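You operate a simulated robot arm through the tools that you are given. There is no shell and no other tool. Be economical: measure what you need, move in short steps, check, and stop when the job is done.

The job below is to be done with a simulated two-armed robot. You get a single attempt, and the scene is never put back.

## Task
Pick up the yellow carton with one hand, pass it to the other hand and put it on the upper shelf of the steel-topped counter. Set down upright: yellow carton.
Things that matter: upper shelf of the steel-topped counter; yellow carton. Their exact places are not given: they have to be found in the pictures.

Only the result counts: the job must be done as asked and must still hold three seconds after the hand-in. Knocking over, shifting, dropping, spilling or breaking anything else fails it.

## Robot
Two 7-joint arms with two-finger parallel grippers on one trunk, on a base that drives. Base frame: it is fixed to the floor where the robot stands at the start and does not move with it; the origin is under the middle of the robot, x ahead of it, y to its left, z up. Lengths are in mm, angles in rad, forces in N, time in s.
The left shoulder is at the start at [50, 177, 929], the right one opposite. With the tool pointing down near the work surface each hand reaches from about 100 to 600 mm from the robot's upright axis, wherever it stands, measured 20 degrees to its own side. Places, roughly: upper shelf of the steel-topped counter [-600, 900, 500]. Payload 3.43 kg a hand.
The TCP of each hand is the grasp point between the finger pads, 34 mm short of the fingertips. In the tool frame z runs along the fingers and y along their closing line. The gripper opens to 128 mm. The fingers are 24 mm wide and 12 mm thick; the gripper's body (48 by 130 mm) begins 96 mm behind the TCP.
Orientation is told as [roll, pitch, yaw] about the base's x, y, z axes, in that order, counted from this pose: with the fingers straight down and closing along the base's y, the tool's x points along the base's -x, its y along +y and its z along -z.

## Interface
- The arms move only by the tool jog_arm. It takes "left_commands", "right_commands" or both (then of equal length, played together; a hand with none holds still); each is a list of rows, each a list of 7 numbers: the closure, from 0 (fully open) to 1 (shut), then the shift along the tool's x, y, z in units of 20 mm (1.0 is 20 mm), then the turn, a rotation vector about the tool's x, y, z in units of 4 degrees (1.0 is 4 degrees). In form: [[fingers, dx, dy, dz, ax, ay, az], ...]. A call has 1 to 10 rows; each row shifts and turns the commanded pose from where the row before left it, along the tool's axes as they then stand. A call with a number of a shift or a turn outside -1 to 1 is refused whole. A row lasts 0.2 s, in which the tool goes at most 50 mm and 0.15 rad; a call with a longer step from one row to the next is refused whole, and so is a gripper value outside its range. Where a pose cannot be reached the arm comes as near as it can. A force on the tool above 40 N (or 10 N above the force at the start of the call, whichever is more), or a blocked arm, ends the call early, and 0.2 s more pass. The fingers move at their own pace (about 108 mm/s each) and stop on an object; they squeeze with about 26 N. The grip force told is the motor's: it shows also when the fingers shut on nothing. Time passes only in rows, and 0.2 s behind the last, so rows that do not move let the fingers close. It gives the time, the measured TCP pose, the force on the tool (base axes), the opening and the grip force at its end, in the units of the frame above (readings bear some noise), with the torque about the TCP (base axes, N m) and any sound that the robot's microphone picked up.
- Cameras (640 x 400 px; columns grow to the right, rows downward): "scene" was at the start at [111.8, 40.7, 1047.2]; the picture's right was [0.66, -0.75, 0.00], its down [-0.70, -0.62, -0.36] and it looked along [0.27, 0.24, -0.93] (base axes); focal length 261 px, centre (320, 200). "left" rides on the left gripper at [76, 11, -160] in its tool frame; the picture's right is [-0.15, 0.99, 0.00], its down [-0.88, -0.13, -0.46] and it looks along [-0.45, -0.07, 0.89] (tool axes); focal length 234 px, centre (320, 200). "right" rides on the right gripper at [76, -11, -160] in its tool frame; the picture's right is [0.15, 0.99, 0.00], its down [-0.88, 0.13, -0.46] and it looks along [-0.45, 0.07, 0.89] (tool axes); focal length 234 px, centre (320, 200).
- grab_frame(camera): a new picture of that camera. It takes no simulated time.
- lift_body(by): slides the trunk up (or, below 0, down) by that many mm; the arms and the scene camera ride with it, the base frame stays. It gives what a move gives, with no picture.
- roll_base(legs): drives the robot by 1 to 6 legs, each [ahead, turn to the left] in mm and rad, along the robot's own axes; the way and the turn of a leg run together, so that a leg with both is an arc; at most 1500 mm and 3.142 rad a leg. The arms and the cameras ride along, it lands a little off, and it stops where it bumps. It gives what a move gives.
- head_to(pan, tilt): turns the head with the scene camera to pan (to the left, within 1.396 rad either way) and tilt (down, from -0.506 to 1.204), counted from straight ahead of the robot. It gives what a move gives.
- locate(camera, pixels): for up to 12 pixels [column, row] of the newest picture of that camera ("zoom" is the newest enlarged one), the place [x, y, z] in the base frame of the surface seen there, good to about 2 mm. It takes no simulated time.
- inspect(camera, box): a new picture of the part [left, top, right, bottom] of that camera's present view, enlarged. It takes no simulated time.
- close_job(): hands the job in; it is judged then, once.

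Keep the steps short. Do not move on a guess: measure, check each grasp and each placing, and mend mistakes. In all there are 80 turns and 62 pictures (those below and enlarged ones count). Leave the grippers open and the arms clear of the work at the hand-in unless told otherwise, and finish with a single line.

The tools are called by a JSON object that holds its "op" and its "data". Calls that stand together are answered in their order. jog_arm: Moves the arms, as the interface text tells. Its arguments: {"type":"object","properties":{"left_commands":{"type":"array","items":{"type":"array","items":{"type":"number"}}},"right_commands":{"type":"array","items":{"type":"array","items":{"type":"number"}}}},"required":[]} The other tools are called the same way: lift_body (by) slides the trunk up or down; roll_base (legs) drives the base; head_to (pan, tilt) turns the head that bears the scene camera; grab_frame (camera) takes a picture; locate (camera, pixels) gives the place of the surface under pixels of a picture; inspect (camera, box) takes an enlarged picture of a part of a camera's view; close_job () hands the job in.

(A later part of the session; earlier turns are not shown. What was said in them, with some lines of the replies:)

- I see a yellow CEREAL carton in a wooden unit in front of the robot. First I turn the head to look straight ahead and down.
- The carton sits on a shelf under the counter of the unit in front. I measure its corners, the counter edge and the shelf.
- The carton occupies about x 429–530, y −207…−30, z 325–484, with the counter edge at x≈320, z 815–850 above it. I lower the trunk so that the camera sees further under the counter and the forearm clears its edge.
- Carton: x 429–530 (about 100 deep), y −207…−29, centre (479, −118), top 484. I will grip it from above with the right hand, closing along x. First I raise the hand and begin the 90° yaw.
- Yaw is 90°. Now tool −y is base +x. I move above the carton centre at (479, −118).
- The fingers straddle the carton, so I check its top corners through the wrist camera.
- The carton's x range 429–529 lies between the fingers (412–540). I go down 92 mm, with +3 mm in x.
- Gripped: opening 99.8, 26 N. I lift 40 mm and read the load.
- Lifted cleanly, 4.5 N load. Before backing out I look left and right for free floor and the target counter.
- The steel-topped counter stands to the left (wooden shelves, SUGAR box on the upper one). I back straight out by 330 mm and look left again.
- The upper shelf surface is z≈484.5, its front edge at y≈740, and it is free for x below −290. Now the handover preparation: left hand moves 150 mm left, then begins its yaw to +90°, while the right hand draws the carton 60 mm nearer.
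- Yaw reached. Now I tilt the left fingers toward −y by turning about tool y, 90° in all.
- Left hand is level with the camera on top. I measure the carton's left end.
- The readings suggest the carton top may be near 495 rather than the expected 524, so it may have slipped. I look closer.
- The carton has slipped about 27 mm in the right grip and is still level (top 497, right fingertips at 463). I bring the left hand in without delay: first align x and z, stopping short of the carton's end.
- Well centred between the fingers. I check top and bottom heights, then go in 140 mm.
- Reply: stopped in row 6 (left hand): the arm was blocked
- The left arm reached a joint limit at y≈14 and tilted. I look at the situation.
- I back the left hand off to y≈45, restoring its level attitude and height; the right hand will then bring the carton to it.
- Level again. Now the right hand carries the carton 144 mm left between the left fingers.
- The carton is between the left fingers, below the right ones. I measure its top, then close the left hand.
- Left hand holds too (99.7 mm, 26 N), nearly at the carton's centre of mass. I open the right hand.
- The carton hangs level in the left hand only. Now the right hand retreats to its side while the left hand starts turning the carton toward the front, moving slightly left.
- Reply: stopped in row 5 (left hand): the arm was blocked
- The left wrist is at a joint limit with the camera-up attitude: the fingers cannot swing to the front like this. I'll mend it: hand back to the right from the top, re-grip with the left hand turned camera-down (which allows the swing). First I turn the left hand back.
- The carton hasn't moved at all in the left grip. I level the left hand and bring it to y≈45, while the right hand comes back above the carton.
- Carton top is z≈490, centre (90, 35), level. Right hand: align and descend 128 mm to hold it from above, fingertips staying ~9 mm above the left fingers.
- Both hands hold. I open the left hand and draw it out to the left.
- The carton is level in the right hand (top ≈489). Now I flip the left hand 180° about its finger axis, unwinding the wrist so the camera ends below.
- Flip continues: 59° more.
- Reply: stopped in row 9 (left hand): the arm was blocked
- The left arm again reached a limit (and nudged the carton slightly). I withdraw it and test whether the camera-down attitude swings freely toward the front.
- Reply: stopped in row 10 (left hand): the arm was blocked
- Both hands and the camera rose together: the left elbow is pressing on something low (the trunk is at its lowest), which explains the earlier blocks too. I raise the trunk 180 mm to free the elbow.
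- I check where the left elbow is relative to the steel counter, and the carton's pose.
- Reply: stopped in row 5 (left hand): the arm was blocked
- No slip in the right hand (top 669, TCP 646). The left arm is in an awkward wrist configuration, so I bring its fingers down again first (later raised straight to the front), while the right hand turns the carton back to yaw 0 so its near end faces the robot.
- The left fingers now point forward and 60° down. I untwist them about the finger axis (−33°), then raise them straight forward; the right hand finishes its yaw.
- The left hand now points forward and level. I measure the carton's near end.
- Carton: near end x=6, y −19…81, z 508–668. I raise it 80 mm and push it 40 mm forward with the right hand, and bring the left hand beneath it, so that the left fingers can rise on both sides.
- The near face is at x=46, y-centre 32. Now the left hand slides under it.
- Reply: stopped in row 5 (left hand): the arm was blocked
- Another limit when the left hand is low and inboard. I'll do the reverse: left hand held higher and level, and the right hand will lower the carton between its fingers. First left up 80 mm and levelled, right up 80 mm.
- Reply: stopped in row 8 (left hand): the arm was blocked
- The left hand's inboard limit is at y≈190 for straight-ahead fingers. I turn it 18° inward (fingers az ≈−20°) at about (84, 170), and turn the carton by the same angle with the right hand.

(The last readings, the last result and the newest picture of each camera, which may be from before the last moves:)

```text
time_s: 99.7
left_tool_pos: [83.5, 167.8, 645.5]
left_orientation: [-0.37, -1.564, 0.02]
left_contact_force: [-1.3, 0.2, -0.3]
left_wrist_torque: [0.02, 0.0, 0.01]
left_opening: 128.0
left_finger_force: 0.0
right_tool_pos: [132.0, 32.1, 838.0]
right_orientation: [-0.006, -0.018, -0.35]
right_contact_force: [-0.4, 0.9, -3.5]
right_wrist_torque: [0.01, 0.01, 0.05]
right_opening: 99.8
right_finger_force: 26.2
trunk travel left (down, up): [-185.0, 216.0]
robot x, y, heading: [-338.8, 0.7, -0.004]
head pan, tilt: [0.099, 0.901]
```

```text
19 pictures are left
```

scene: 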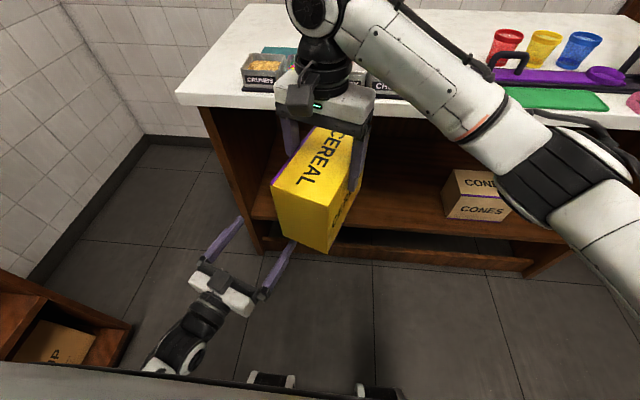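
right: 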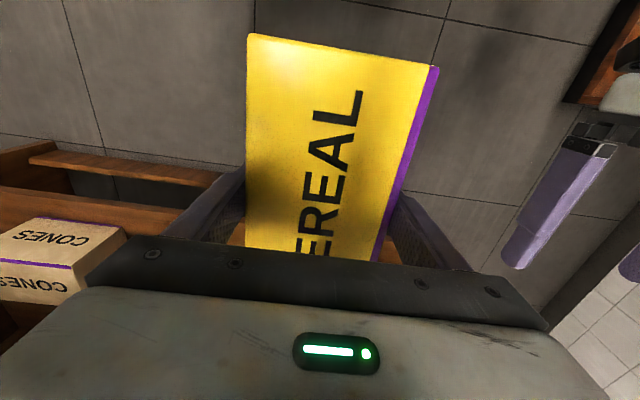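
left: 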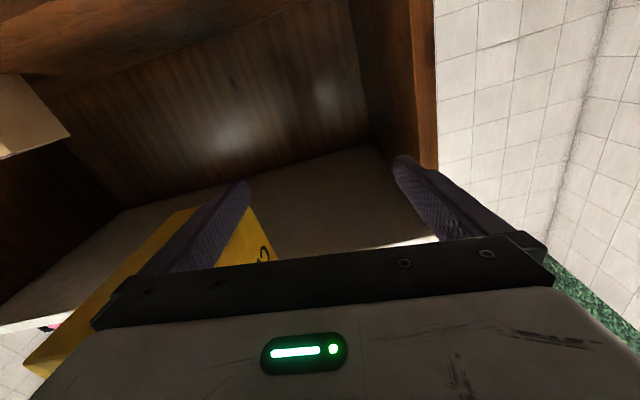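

Both at −20°. Now the right hand carries the carton above the left fingers (target right TCP at (96, 163)).

{"op": "jog_arm", "data": {"right_commands": [[1, 0.49, 0.69, 0, 0, 0, 0], [1, 0.49, 0.69, 0, 0, 0, 0], [1, 0.49, 0.69, 0, 0, 0, 0], [1, 0.49, 0.69, 0, 0, 0, 0], [1, 0.49, 0.69, 0, 0, 0, 0], [1, 0.49, 0.69, 0, 0, 0, 0], [1, 0.49, 0.69, 0, 0, 0, 0], [1, 0.49, 0.69, 0, 0, 0, 0], [1, 0, 0, 0, 0, 0, 0]]}}

{"op": "grab_frame", "data": {"camera": "scene"}}

{"op": "grab_frame", "data": {"camera": "left"}}

```text
time_s: 101.9
left_tool_pos: [82.2, 169.4, 644.4]
left_orientation: [-0.307, -1.567, -0.041]
left_contact_force: [-0.3, -0.5, -0.7]
left_wrist_torque: [0.03, 0.04, 0.0]
left_opening: 128.2
left_finger_force: 0.0
right_tool_pos: [121.2, 135.1, 824.7]
right_orientation: [-0.019, -0.016, -0.412]
right_contact_force: [-0.4, 0.2, -4.7]
right_wrist_torque: [-0.01, 0.02, -0.02]
right_opening: 99.7
right_finger_force: 25.8
trunk travel left (down, up): [-185.0, 216.0]
robot x, y, heading: [-333.1, 2.3, -0.004]
head pan, tilt: [0.099, 0.901]
stopped in row 9 (right hand): the arm was blocked; the commanded pose is now the measured one
```

```text
18 pictures are left
```

scene: 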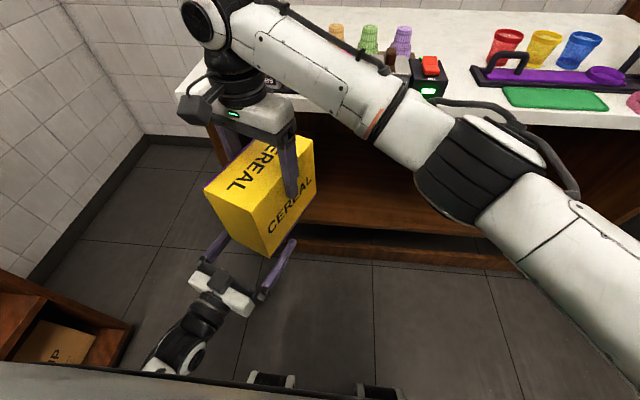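

```text
17 pictures are left
```

left: 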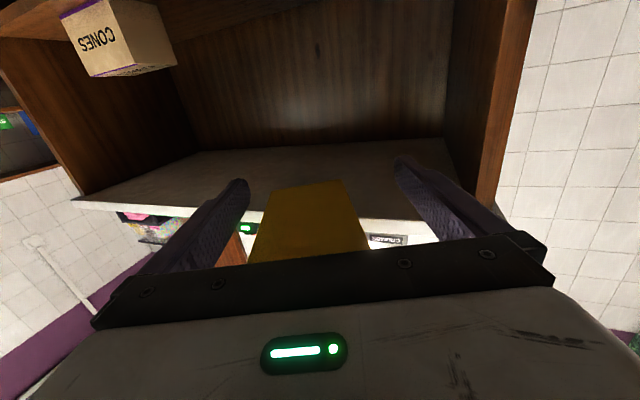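

The right arm is at its reach here, so the left hand comes to the carton: turn 3.5° more, shift under it, then check.

{"op": "jog_arm", "data": {"left_commands": [[0, 0, -0.3, 0.3, 0.45, 0, 0], [0, 0, -0.3, 0.3, 0.45, 0, 0], [0, 0, -0.2, 0.46, 0, 0, 0], [0, 0, 0, 0, 0, 0, 0]]}}

{"op": "grab_frame", "data": {"camera": "left"}}

{"op": "locate", "data": {"camera": "left", "pixels": [[272, 190], [340, 185], [305, 188], [252, 255], [366, 245], [305, 220]]}}

```text
time_s: 102.9
left_tool_pos: [95.4, 146.1, 643.1]
left_orientation: [-0.436, -1.563, 0.029]
left_contact_force: [0.5, 0.5, 0.0]
left_wrist_torque: [0.06, -0.02, -0.01]
left_opening: 127.9
left_finger_force: 0.0
right_tool_pos: [119.1, 135.8, 825.5]
right_orientation: [-0.021, -0.016, -0.411]
right_contact_force: [-0.4, -0.5, -3.9]
right_wrist_torque: [-0.01, 0.02, -0.03]
right_opening: 99.8
right_finger_force: 26.1
trunk travel left (down, up): [-185.0, 216.0]
robot x, y, heading: [-337.2, 3.7, -0.004]
head pan, tilt: [0.099, 0.901]
```

```text
16 pictures are left
```

left: 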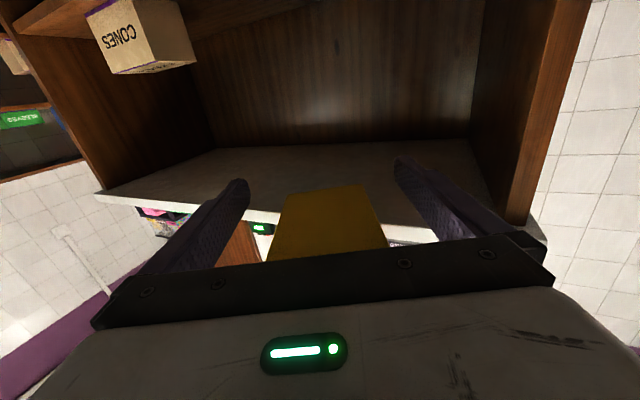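

```text
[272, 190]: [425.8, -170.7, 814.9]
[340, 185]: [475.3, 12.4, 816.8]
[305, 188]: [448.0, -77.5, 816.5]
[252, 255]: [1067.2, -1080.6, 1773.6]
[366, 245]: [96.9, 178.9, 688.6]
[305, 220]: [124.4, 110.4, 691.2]
```

{"op": "locate", "data": {"camera": "left", "pixels": [[294, 198], [356, 190], [325, 195], [276, 245], [378, 235], [330, 240], [282, 225], [370, 215]]}}

{"op": "locate", "data": {"camera": "scene", "pixels": [[208, 190], [262, 222], [240, 215], [290, 235], [215, 208], [262, 245]]}}

```text
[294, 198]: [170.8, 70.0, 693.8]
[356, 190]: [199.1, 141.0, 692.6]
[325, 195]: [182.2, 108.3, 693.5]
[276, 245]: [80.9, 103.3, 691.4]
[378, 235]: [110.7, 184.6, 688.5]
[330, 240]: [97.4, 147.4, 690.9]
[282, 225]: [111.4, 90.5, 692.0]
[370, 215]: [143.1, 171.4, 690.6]
```

```text
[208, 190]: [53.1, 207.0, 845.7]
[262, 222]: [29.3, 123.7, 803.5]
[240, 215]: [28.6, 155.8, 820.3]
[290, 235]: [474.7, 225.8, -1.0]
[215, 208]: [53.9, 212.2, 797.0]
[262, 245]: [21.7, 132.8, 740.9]
```

Left fingers straddle the carton with 12–16 mm on each side, near end 63 mm behind the TCP. Carton bottom is 691, right fingertips 791. I raise the left hand 123 mm to z≈766.

{"op": "jog_arm", "data": {"left_commands": [[0, -1, 0, 0, 0, 0, 0], [0, -1, 0, 0, 0, 0, 0], [0, -1, 0, 0, 0, 0, 0], [0, -1, 0, 0, 0, 0, 0], [0, -1, 0, 0, 0, 0, 0], [0, -1, 0, 0, 0, 0, 0], [0, -0.15, 0, 0, 0, 0, 0], [0, 0, 0, 0, 0, 0, 0]]}}

{"op": "grab_frame", "data": {"camera": "left"}}

```text
time_s: 104.7
left_tool_pos: [98.0, 145.8, 767.7]
left_orientation: [-0.442, -1.567, 0.031]
left_contact_force: [0.3, 0.0, -0.1]
left_wrist_torque: [0.02, -0.01, 0.0]
left_opening: 127.8
left_finger_force: 0.0
right_tool_pos: [119.4, 135.8, 825.7]
right_orientation: [-0.018, -0.016, -0.41]
right_contact_force: [0.1, -0.9, -3.9]
right_wrist_torque: [0.04, 0.01, 0.0]
right_opening: 99.9
right_finger_force: 25.9
trunk travel left (down, up): [-185.0, 216.0]
robot x, y, heading: [-335.3, 0.2, -0.003]
head pan, tilt: [0.099, 0.901]
```

```text
15 pictures are left
```

left: 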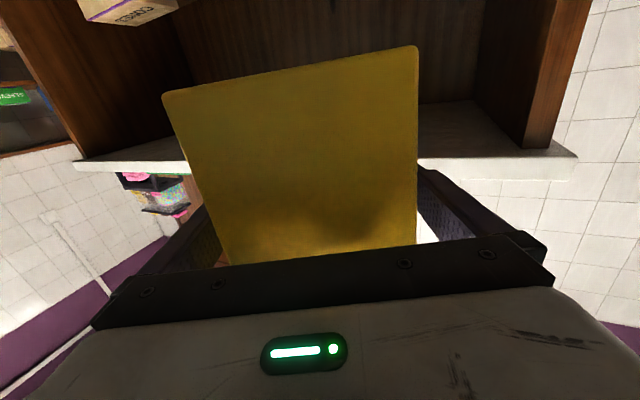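

In place between the fingers. I close the left hand, then open the right one if both hold.

{"op": "jog_arm", "data": {"left_commands": [[1, 0, 0, 0, 0, 0, 0], [1, 0, 0, 0, 0, 0, 0], [1, 0, 0, 0, 0, 0, 0], [1, 0, 0, 0, 0, 0, 0]], "right_commands": [[1, 0, 0, 0, 0, 0, 0], [1, 0, 0, 0, 0, 0, 0], [1, 0, 0, 0, 0, 0, 0], [1, 0, 0, 0, 0, 0, 0]]}}

```text
time_s: 105.7
left_tool_pos: [97.1, 146.0, 768.4]
left_orientation: [-0.57, -1.563, 0.157]
left_contact_force: [-2.3, -2.3, 0.1]
left_wrist_torque: [-0.18, 0.09, -0.01]
left_opening: 100.1
left_finger_force: 25.8
right_tool_pos: [121.0, 136.0, 824.9]
right_orientation: [-0.02, -0.016, -0.411]
right_contact_force: [1.2, 2.7, -5.0]
right_wrist_torque: [0.28, -0.18, -0.05]
right_opening: 99.9
right_finger_force: 26.1
trunk travel left (down, up): [-185.0, 216.0]
robot x, y, heading: [-338.0, 2.5, -0.002]
head pan, tilt: [0.099, 0.901]
```

{"op": "jog_arm", "data": {"left_commands": [[1, 0, 0, 0, 0, 0, 0], [1, 0, 0, 0, 0, 0, 0], [1, 0, 0, 0, 0, 0, 0], [1, 0, 0, 0, 0, 0, 0], [1, 0, 0, 0, 0, 0, 0], [1, 0, 0, 0, 0, 0, 0], [1, 0, 0, 0, 0, 0, 0], [1, 0, 0, 0, 0, 0, 0], [1, 0, 0, 0, 0, 0, 0]], "right_commands": [[0, 0, 0, 0, 0, 0, 0], [0, 0, 0, 0, 0, 0, 0], [0, 0, 0, 0, 0, 0, 0], [0, 0, 0, -0.6, 0, 0, 0], [0, 0, 0, -0.8, 0, 0, 0], [0, 0, 0, -1, 0, 0, 0], [0, 0, 0, -1, 0, 0, 0], [0, 0, 0, -1, 0, 0, 0], [0, 0, 0, -0.5, 0, 0, 0]]}}

{"op": "grab_frame", "data": {"camera": "scene"}}

```text
time_s: 107.9
left_tool_pos: [95.6, 144.4, 765.4]
left_orientation: [-0.248, -1.56, -0.161]
left_contact_force: [-0.3, -0.2, -0.7]
left_wrist_torque: [0.07, 0.13, 0.0]
left_opening: 100.2
left_finger_force: 26.3
right_tool_pos: [138.0, 116.7, 918.3]
right_orientation: [-0.028, -0.002, -0.466]
right_contact_force: [-0.2, 0.0, -0.4]
right_wrist_torque: [-0.02, -0.01, 0.02]
right_opening: 128.2
right_finger_force: 0.2
trunk travel left (down, up): [-185.0, 216.0]
robot x, y, heading: [-332.4, 1.4, 0.001]
head pan, tilt: [0.099, 0.901]
stopped in row 9 (right hand): the arm was blocked; the commanded pose is now the measured one
```

```text
14 pictures are left
```

scene: 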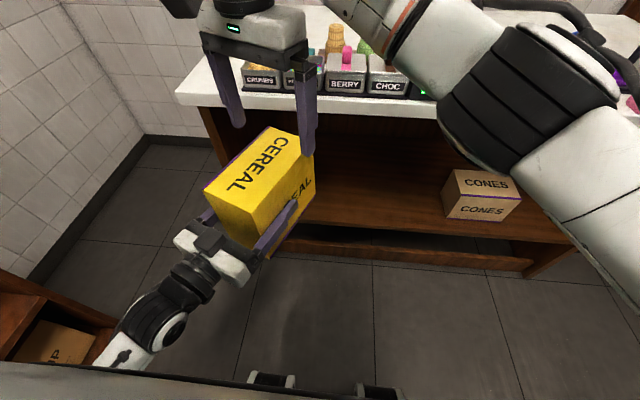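

The left hand holds the carton alone, level. The right hand retreats to its side while the left swings out so its fingers point straight ahead.

{"op": "jog_arm", "data": {"left_commands": [[1, 0, 0, 0, 0, 0, 0], [1, 0, 0, 0, 0, 0, 0], [1, 0, 0, 0, 0, 0, 0], [1, 0, 0.4, 0, -0.4, 0, 0], [1, 0, 0.6, 0, -0.8, 0, 0], [1, 0, 0.8, 0, -0.9, 0, 0], [1, 0, 0.8, 0, -0.9, 0, 0], [1, 0, 0.8, 0, -0.9, 0, 0], [1, 0, 0.8, 0, -0.9, 0, 0], [1, 0, 0.8, 0, -0.9, 0, 0]], "right_commands": [[0, 0, -1, 0, 0, 0, 0], [0, 0, -1, 0, 0, 0, 0], [0, 0, -1, 0, 0, 0, 0], [0, 0, -1, 0, 0, 0, 0], [0, 0, -1, 0, 0, 0, 0], [0, 0, -1, 0, 0, 0, 0], [0, 0, -1, 0, 0, 0, 0], [0, 0, -1, 0, 0, 0, 0], [0, 0, -1, 0, 0, 0, 0], [0, 0, -1, 0, 0, 0, 0]]}}

{"op": "jog_arm", "data": {"right_commands": [[0, 0, -1, 1, 0, 0, -1], [0, 0, -1, 1, 0, 0, -1], [0, 0.3, -1, 1, 0, 0, -1], [0, 0.3, -1, 1, 0, 0, -1], [0, 0.3, -1, 1, 0, 0, -1], [0, 0.3, -1, 1, 0, 0, -1], [0, 0.3, -1, 1, 0, 0, 0], [0, 0.3, -1, 1, 0, 0, 0], [0, 0.3, -1, 1, 0, 0, 0], [0, 0, 0, 0, 0, 0, 0]]}}

{"op": "grab_frame", "data": {"camera": "scene"}}

```text
time_s: 110.1
left_tool_pos: [120.1, 241.8, 765.6]
left_orientation: [-0.073, -1.564, 0.061]
left_contact_force: [-0.9, 0.2, -1.3]
left_wrist_torque: [-0.01, 0.1, 0.04]
left_opening: 100.1
left_finger_force: 25.9
right_tool_pos: [46.7, -61.3, 923.2]
right_orientation: [-0.027, -0.003, -0.459]
right_contact_force: [0.2, 0.1, -0.8]
right_wrist_torque: [0.03, 0.01, 0.02]
right_opening: 127.7
right_finger_force: 0.1
trunk travel left (down, up): [-185.0, 216.0]
robot x, y, heading: [-342.3, 1.1, -0.001]
head pan, tilt: [0.099, 0.901]
```

```text
time_s: 112.3
left_tool_pos: [120.4, 242.9, 765.3]
left_orientation: [-0.028, -1.564, 0.016]
left_contact_force: [-0.5, 0.8, 0.4]
left_wrist_torque: [0.04, 0.12, -0.01]
left_opening: 100.0
left_finger_force: 26.1
right_tool_pos: [-32.2, -233.7, 745.8]
right_orientation: [-0.025, 0.007, -0.041]
right_contact_force: [0.1, 0.4, -0.2]
right_wrist_torque: [0.0, -0.02, 0.03]
right_opening: 127.7
right_finger_force: 0.1
trunk travel left (down, up): [-185.0, 216.0]
robot x, y, heading: [-338.2, 2.3, 0.002]
head pan, tilt: [0.099, 0.901]
```

```text
13 pictures are left
```

scene: 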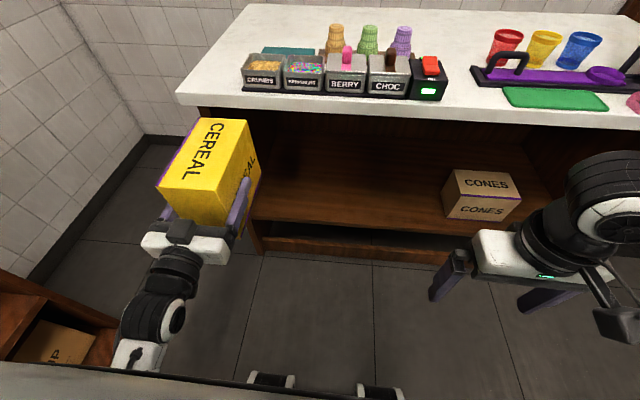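

The left hand holds the carton straight ahead, level. I tuck the right hand back, lower the trunk 175 mm (carton bottom ≈515), and turn the robot 90° left on the spot.

{"op": "jog_arm", "data": {"right_commands": [[0, 1, 0, 0, 0, 0, 0], [0, 1, 0, 0, 0, 0, 0], [0, 1, 0, 0, 0, 0, 0], [0, 1, 0, 0, 0, 0, 0], [0, 0.5, 0, 0, 0, 0, 0], [0, 0, 0, 0, 0, 0, 0]]}}

{"op": "lift_body", "data": {"by": -175}}

{"op": "roll_base", "data": {"legs": [[0, 1.571]]}}

{"op": "head_to", "data": {"pan": 0.25, "tilt": 0.7}}

{"op": "grab_frame", "data": {"camera": "scene"}}

```text
time_s: 113.7
left_tool_pos: [120.9, 241.8, 766.5]
left_orientation: [-0.049, -1.564, 0.037]
left_contact_force: [1.1, 0.0, -0.8]
left_wrist_torque: [0.02, 0.08, -0.04]
left_opening: 100.0
left_finger_force: 26.1
right_tool_pos: [-65.5, -225.8, 739.8]
right_orientation: [-0.025, 0.008, -0.039]
right_contact_force: [0.3, 0.2, -0.3]
right_wrist_torque: [0.0, -0.04, -0.03]
right_opening: 128.1
right_finger_force: 0.0
right hand out of reach, approached as far as the arm can: row 2, 3, 4, 5
trunk travel left (down, up): [-185.0, 216.0]
robot x, y, heading: [-338.2, 0.3, -0.009]
head pan, tilt: [0.099, 0.901]
```

```text
time_s: 115.7
left_tool_pos: [122.0, 239.2, 594.1]
left_orientation: [0.644, -1.547, -0.659]
left_contact_force: [1.2, 0.7, 0.4]
left_wrist_torque: [0.01, 0.11, 0.03]
left_opening: 100.0
left_finger_force: 26.3
right_tool_pos: [-63.8, -228.8, 566.5]
right_orientation: [-0.016, 0.017, -0.041]
right_contact_force: [-0.4, -0.4, -0.2]
right_wrist_torque: [0.01, 0.01, -0.01]
right_opening: 128.0
right_finger_force: 0.0
trunk travel left (down, up): [-10.0, 391.0]
robot x, y, heading: [-336.3, 2.3, -0.004]
head pan, tilt: [0.099, 0.901]
```

```text
time_s: 119.9
left_tool_pos: [-566.8, 459.9, 592.1]
left_orientation: [0.454, -1.544, 1.085]
left_contact_force: [0.0, -0.4, -1.2]
left_wrist_torque: [-0.11, 0.01, 0.01]
left_opening: 99.8
left_finger_force: 26.1
right_tool_pos: [-102.3, 270.2, 566.9]
right_orientation: [-0.016, 0.018, 1.516]
right_contact_force: [-0.2, 0.0, 0.2]
right_wrist_torque: [0.04, 0.02, 0.02]
right_opening: 128.1
right_finger_force: 0.1
trunk travel left (down, up): [-10.0, 391.0]
robot x, y, heading: [-334.0, 1.8, 1.549]
head pan, tilt: [0.099, 0.901]
```

```text
time_s: 120.6
left_tool_pos: [-566.7, 461.5, 590.4]
left_orientation: [0.417, -1.541, 1.123]
left_contact_force: [-0.4, 0.3, 0.1]
left_wrist_torque: [-0.12, 0.0, 0.0]
left_opening: 100.1
left_finger_force: 26.1
right_tool_pos: [-102.7, 269.6, 566.3]
right_orientation: [-0.015, 0.017, 1.515]
right_contact_force: [0.3, 0.0, -0.1]
right_wrist_torque: [-0.01, 0.01, -0.05]
right_opening: 127.8
right_finger_force: 0.0
trunk travel left (down, up): [-10.0, 391.0]
robot x, y, heading: [-334.1, -2.7, 1.553]
head pan, tilt: [0.25, 0.7]
```

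```text
12 pictures are left
```

scene: 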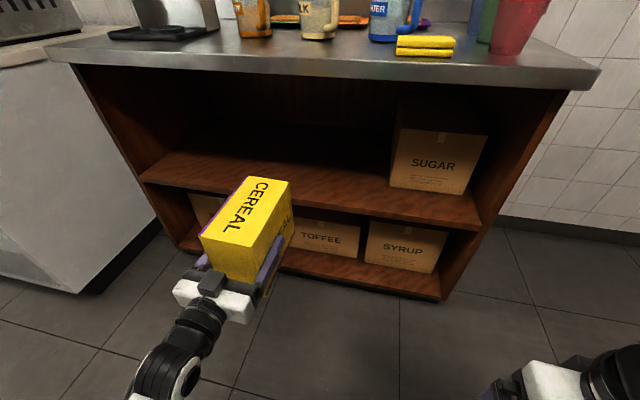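

Facing the shelf. I measure the carton and the free shelf space.

{"op": "locate", "data": {"camera": "scene", "pixels": [[206, 240], [252, 252], [254, 183], [286, 186], [205, 262], [250, 278], [180, 182], [330, 203], [300, 180], [240, 165], [120, 80], [395, 185]]}}

```text
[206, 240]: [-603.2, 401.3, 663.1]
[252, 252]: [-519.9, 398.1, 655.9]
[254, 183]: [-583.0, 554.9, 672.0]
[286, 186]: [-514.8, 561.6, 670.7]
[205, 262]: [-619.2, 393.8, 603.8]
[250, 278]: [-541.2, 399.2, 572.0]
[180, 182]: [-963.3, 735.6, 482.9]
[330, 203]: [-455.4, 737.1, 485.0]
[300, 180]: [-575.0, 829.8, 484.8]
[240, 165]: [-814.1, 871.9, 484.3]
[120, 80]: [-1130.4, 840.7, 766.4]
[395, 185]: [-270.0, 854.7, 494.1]
```

The shelf surface is at 484.5 and free around x −800…−330. The carton's far end is a little high, so I level it by 2° and drive 250 mm forward, then look.

{"op": "jog_arm", "data": {"left_commands": [[1, 0, 0, 0, 0, 0.3, 0], [1, 0, 0, 0, 0, 0.3, 0], [1, 0, 0, 0, 0, 0, 0]]}}

{"op": "roll_base", "data": {"legs": [[250, 0.015]]}}

{"op": "grab_frame", "data": {"camera": "scene"}}

```text
time_s: 121.4
left_tool_pos: [-566.2, 458.1, 586.1]
left_orientation: [0.134, -1.491, 1.409]
left_contact_force: [1.1, -0.5, 0.4]
left_wrist_torque: [-0.11, -0.03, 0.01]
left_opening: 99.9
left_finger_force: 26.4
right_tool_pos: [-102.5, 270.3, 565.3]
right_orientation: [-0.013, 0.015, 1.514]
right_contact_force: [-0.2, -1.0, -0.6]
right_wrist_torque: [0.01, 0.0, 0.0]
right_opening: 128.2
right_finger_force: 0.2
trunk travel left (down, up): [-10.0, 391.0]
robot x, y, heading: [-334.4, 2.6, 1.554]
head pan, tilt: [0.25, 0.7]
```

```text
time_s: 123.2
left_tool_pos: [-570.8, 702.1, 586.7]
left_orientation: [0.15, -1.492, 1.411]
left_contact_force: [0.8, -0.3, 0.3]
left_wrist_torque: [-0.12, 0.01, 0.01]
left_opening: 100.0
left_finger_force: 25.6
right_tool_pos: [-103.8, 520.0, 564.3]
right_orientation: [-0.014, 0.015, 1.531]
right_contact_force: [1.0, -0.5, -0.1]
right_wrist_torque: [-0.01, -0.04, -0.05]
right_opening: 127.9
right_finger_force: 0.0
trunk travel left (down, up): [-10.0, 391.0]
robot x, y, heading: [-335.9, 245.7, 1.572]
head pan, tilt: [0.25, 0.7]
```

```text
11 pictures are left
```

scene: 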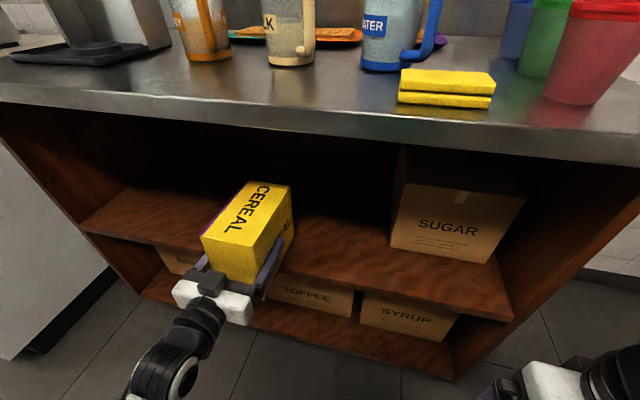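

{"op": "inspect", "data": {"camera": "scene", "box": [160, 160, 340, 330]}}

{"op": "locate", "data": {"camera": "scene", "pixels": [[250, 190], [280, 195], [225, 225], [255, 228], [235, 210], [265, 210], [260, 250], [288, 215], [265, 190], [240, 232]]}}

```text
2.35 times, centred on (250, 245) of scene
```

zoom: 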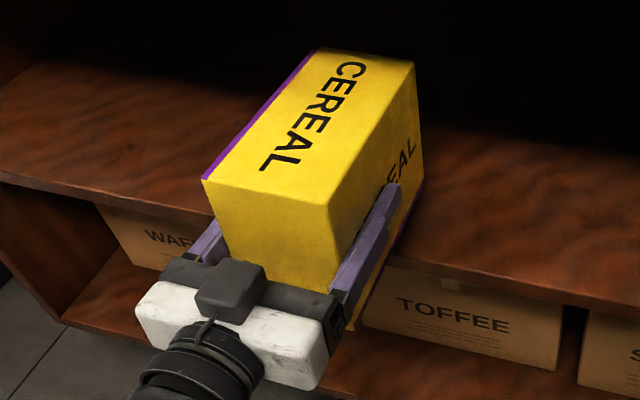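

```text
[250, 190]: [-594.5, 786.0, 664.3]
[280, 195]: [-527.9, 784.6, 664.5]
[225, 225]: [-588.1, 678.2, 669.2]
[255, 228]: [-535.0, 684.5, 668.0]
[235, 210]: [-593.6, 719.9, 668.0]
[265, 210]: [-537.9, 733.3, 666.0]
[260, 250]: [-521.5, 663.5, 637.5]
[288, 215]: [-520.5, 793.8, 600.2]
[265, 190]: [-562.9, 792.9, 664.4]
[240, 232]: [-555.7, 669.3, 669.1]
```

The far end is now 2.2° low, so I undo that tilt. Then 130 mm more forward, carton bottom ≈505 over shelf 484.5.

{"op": "jog_arm", "data": {"left_commands": [[1, 0, 0, 0, 0, -0.3, 0], [1, 0, 0, 0, 0, -0.25, 0], [1, 0, 0, 0, 0, 0, 0]]}}

{"op": "roll_base", "data": {"legs": [[130, 0]]}}

{"op": "grab_frame", "data": {"camera": "scene"}}

{"op": "locate", "data": {"camera": "scene", "pixels": [[250, 190], [280, 195], [225, 225], [255, 228], [265, 190], [240, 232], [320, 235], [320, 225], [330, 245], [230, 265]]}}

```text
time_s: 124.0
left_tool_pos: [-572.2, 704.2, 585.5]
left_orientation: [0.272, -1.529, 1.287]
left_contact_force: [-0.7, 0.2, -0.2]
left_wrist_torque: [-0.12, 0.03, 0.0]
left_opening: 99.9
left_finger_force: 25.4
right_tool_pos: [-105.2, 522.4, 564.8]
right_orientation: [-0.015, 0.02, 1.533]
right_contact_force: [-0.4, 0.1, 0.1]
right_wrist_torque: [0.04, -0.01, -0.02]
right_opening: 127.9
right_finger_force: 0.0
trunk travel left (down, up): [-10.0, 391.0]
robot x, y, heading: [-335.1, 249.5, 1.57]
head pan, tilt: [0.25, 0.7]
```

```text
time_s: 125.3
left_tool_pos: [-570.9, 832.6, 583.8]
left_orientation: [0.205, -1.526, 1.35]
left_contact_force: [0.2, 0.1, -0.1]
left_wrist_torque: [-0.09, -0.03, 0.0]
left_opening: 100.0
left_finger_force: 26.2
right_tool_pos: [-104.4, 652.3, 565.3]
right_orientation: [-0.018, 0.02, 1.531]
right_contact_force: [0.5, 0.1, 0.3]
right_wrist_torque: [0.02, 0.04, 0.0]
right_opening: 128.1
right_finger_force: 0.0
trunk travel left (down, up): [-10.0, 391.0]
robot x, y, heading: [-331.1, 379.0, 1.565]
head pan, tilt: [0.25, 0.7]
```

```text
9 pictures are left
```

scene: 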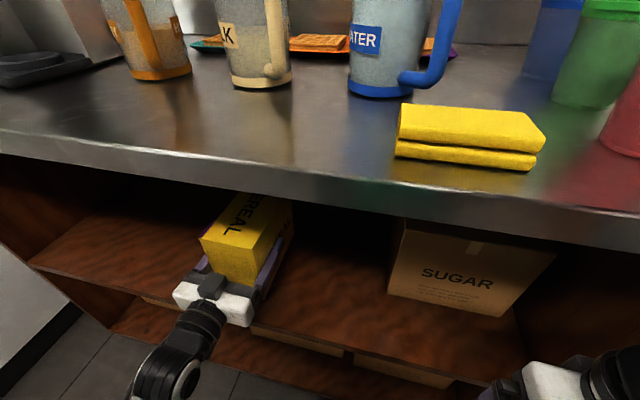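

```text
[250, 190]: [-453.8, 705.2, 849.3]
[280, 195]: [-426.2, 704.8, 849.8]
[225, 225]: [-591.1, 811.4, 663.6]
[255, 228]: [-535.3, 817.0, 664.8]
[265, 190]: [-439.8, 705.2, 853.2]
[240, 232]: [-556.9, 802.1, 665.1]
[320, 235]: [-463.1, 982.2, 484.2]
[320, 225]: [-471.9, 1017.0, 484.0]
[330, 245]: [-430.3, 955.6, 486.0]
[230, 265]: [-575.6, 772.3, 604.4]
```

The near face is at y≈772, so the whole carton is over the shelf, bottom ≈505. I lower it 18 mm gently.

{"op": "jog_arm", "data": {"left_commands": [[1, 0.2, 0, 0, 0, 0, 0], [1, 0.2, 0, 0, 0, 0, 0], [1, 0.2, 0, 0, 0, 0, 0], [1, 0.15, 0, 0, 0, 0, 0], [1, 0.15, 0, 0, 0, 0, 0], [1, 0, 0, 0, 0, 0, 0]]}}

{"op": "inspect", "data": {"camera": "scene", "box": [160, 180, 340, 330]}}

{"op": "locate", "data": {"camera": "zoom", "pixels": [[200, 150], [260, 155], [200, 120], [270, 120], [230, 155], [235, 110]]}}

```text
time_s: 126.7
left_tool_pos: [-570.9, 831.5, 565.7]
left_orientation: [0.186, -1.528, 1.372]
left_contact_force: [0.4, 0.0, -0.2]
left_wrist_torque: [-0.12, 0.02, -0.03]
left_opening: 99.9
left_finger_force: 25.5
right_tool_pos: [-104.8, 651.4, 564.1]
right_orientation: [-0.017, 0.02, 1.531]
right_contact_force: [0.1, -0.5, -0.5]
right_wrist_torque: [0.0, 0.0, -0.01]
right_opening: 128.1
right_finger_force: 0.2
trunk travel left (down, up): [-10.0, 391.0]
robot x, y, heading: [-331.3, 379.3, 1.573]
head pan, tilt: [0.25, 0.7]
```

```text
2.67 times, centred on (250, 255) of scene
```

zoom: 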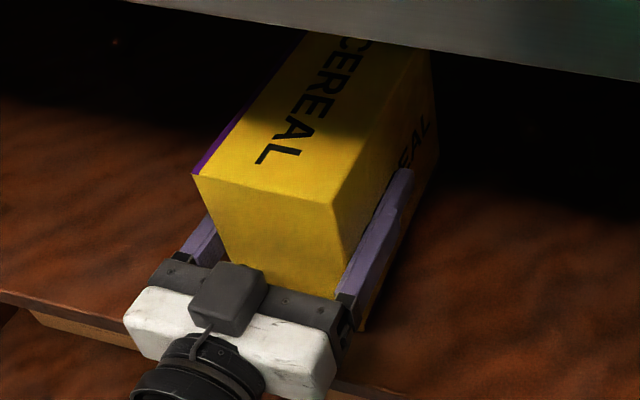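

```text
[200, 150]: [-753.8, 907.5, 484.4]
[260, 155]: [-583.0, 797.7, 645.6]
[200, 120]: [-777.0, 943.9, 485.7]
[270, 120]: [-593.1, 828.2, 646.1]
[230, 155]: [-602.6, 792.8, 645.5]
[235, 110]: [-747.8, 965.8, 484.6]
```

Top is 645.8, so the bottom is about 1.5 mm above the shelf. I lower in 1 mm steps until the force shows contact.

{"op": "jog_arm", "data": {"left_commands": [[1, 0.05, 0, 0, 0, 0, 0], [1, 0.05, 0, 0, 0, 0, 0], [1, 0.05, 0, 0, 0, 0, 0], [1, 0, 0, 0, 0, 0, 0]]}}

```text
time_s: 127.7
left_tool_pos: [-571.2, 833.3, 565.0]
left_orientation: [0.21, -1.533, 1.349]
left_contact_force: [-0.6, 3.2, 2.4]
left_wrist_torque: [0.77, -0.26, 0.19]
left_opening: 100.1
left_finger_force: 26.3
right_tool_pos: [-103.2, 652.2, 564.2]
right_orientation: [-0.017, 0.017, 1.533]
right_contact_force: [-0.1, -0.3, -0.4]
right_wrist_torque: [-0.02, -0.03, -0.01]
right_opening: 128.2
right_finger_force: 0.1
trunk travel left (down, up): [-10.0, 391.0]
robot x, y, heading: [-332.0, 377.9, 1.566]
head pan, tilt: [0.25, 0.7]
```

Contact felt (3–4 N, 0.77 N m). I open the left hand and check.

{"op": "jog_arm", "data": {"left_commands": [[0.7, 0, 0, 0, 0, 0, 0], [0, 0, 0, 0, 0, 0, 0], [0, 0, 0, 0, 0, 0, 0], [0, 0, 0, 0, 0, 0, 0]]}}

{"op": "inspect", "data": {"camera": "scene", "box": [160, 180, 340, 330]}}

{"op": "locate", "data": {"camera": "zoom", "pixels": [[260, 155], [270, 120], [230, 160], [310, 70], [370, 70], [220, 180], [320, 195], [230, 210], [310, 225], [335, 300]]}}

```text
time_s: 128.7
left_tool_pos: [-571.4, 831.8, 562.3]
left_orientation: [0.185, -1.527, 1.374]
left_contact_force: [0.3, 0.3, 0.2]
left_wrist_torque: [0.02, 0.03, -0.03]
left_opening: 128.2
left_finger_force: 0.0
right_tool_pos: [-104.7, 651.7, 563.7]
right_orientation: [-0.017, 0.02, 1.532]
right_contact_force: [0.4, -0.4, 0.0]
right_wrist_torque: [0.01, -0.03, -0.02]
right_opening: 127.8
right_finger_force: 0.1
trunk travel left (down, up): [-10.0, 391.0]
robot x, y, heading: [-334.6, 380.2, 1.565]
head pan, tilt: [0.25, 0.7]
```

```text
2.67 times, centred on (250, 255) of scene
```

zoom: 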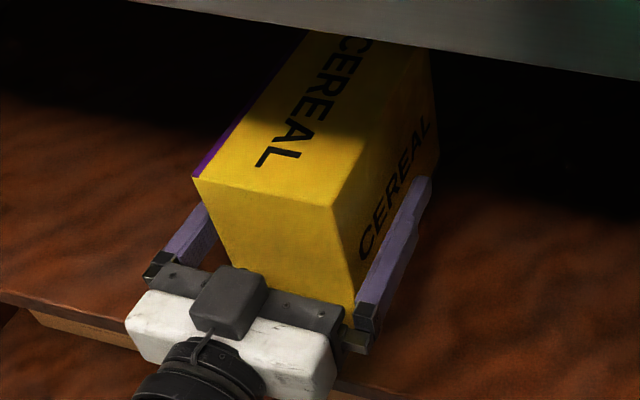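

```text
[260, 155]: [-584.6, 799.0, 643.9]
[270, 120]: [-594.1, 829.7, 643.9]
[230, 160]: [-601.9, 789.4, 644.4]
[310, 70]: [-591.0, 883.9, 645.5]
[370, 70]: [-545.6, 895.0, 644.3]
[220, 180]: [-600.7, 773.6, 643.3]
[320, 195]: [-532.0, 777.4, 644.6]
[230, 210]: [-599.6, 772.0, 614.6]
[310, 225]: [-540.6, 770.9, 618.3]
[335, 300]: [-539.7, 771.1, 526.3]
```

The carton stands flat (top 644 throughout), with the fingers free on both sides. I drive straight back 250 mm.

{"op": "roll_base", "data": {"legs": [[-250, 0]]}}

{"op": "grab_frame", "data": {"camera": "scene"}}

{"op": "locate", "data": {"camera": "scene", "pixels": [[255, 165], [280, 165], [260, 180], [285, 185], [262, 215], [282, 215], [300, 190], [270, 200]]}}

```text
time_s: 130.5
left_tool_pos: [-571.3, 579.9, 562.7]
left_orientation: [0.187, -1.527, 1.37]
left_contact_force: [-0.2, -0.6, -0.8]
left_wrist_torque: [0.02, -0.05, 0.0]
left_opening: 128.1
left_finger_force: 0.0
right_tool_pos: [-105.8, 399.6, 562.7]
right_orientation: [-0.017, 0.016, 1.531]
right_contact_force: [0.9, -0.5, 0.0]
right_wrist_torque: [-0.04, -0.03, 0.02]
right_opening: 127.8
right_finger_force: 0.1
trunk travel left (down, up): [-10.0, 391.0]
robot x, y, heading: [-335.7, 128.0, 1.564]
head pan, tilt: [0.25, 0.7]
```

```text
6 pictures are left
```

scene: 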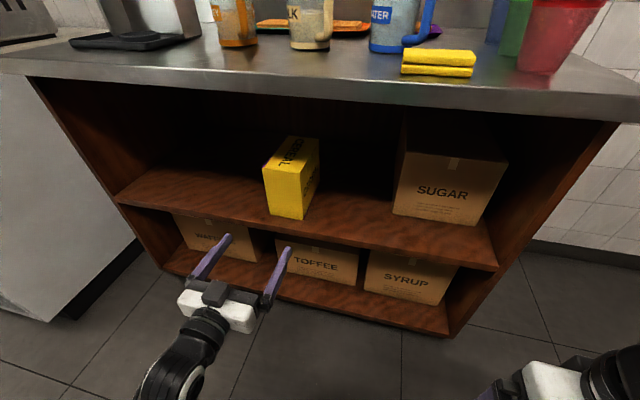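

```text
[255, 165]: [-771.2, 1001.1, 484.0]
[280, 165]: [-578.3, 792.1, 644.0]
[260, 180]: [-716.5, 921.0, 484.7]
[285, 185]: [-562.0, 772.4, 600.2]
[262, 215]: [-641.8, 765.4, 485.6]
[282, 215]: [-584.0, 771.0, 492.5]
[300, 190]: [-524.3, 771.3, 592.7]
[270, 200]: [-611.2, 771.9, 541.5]
```

The carton stands upright on the upper shelf (top 644, front face at y≈772). Both grippers are open and the arms are clear, so I hand in the job.

{"op": "close_job", "data": {}}

```text
The job is handed in.
```

The yellow carton was passed from the right hand to the left and is standing upright on the upper shelf of the steel-topped counter, with both grippers open and clear and nothing else seen moved.
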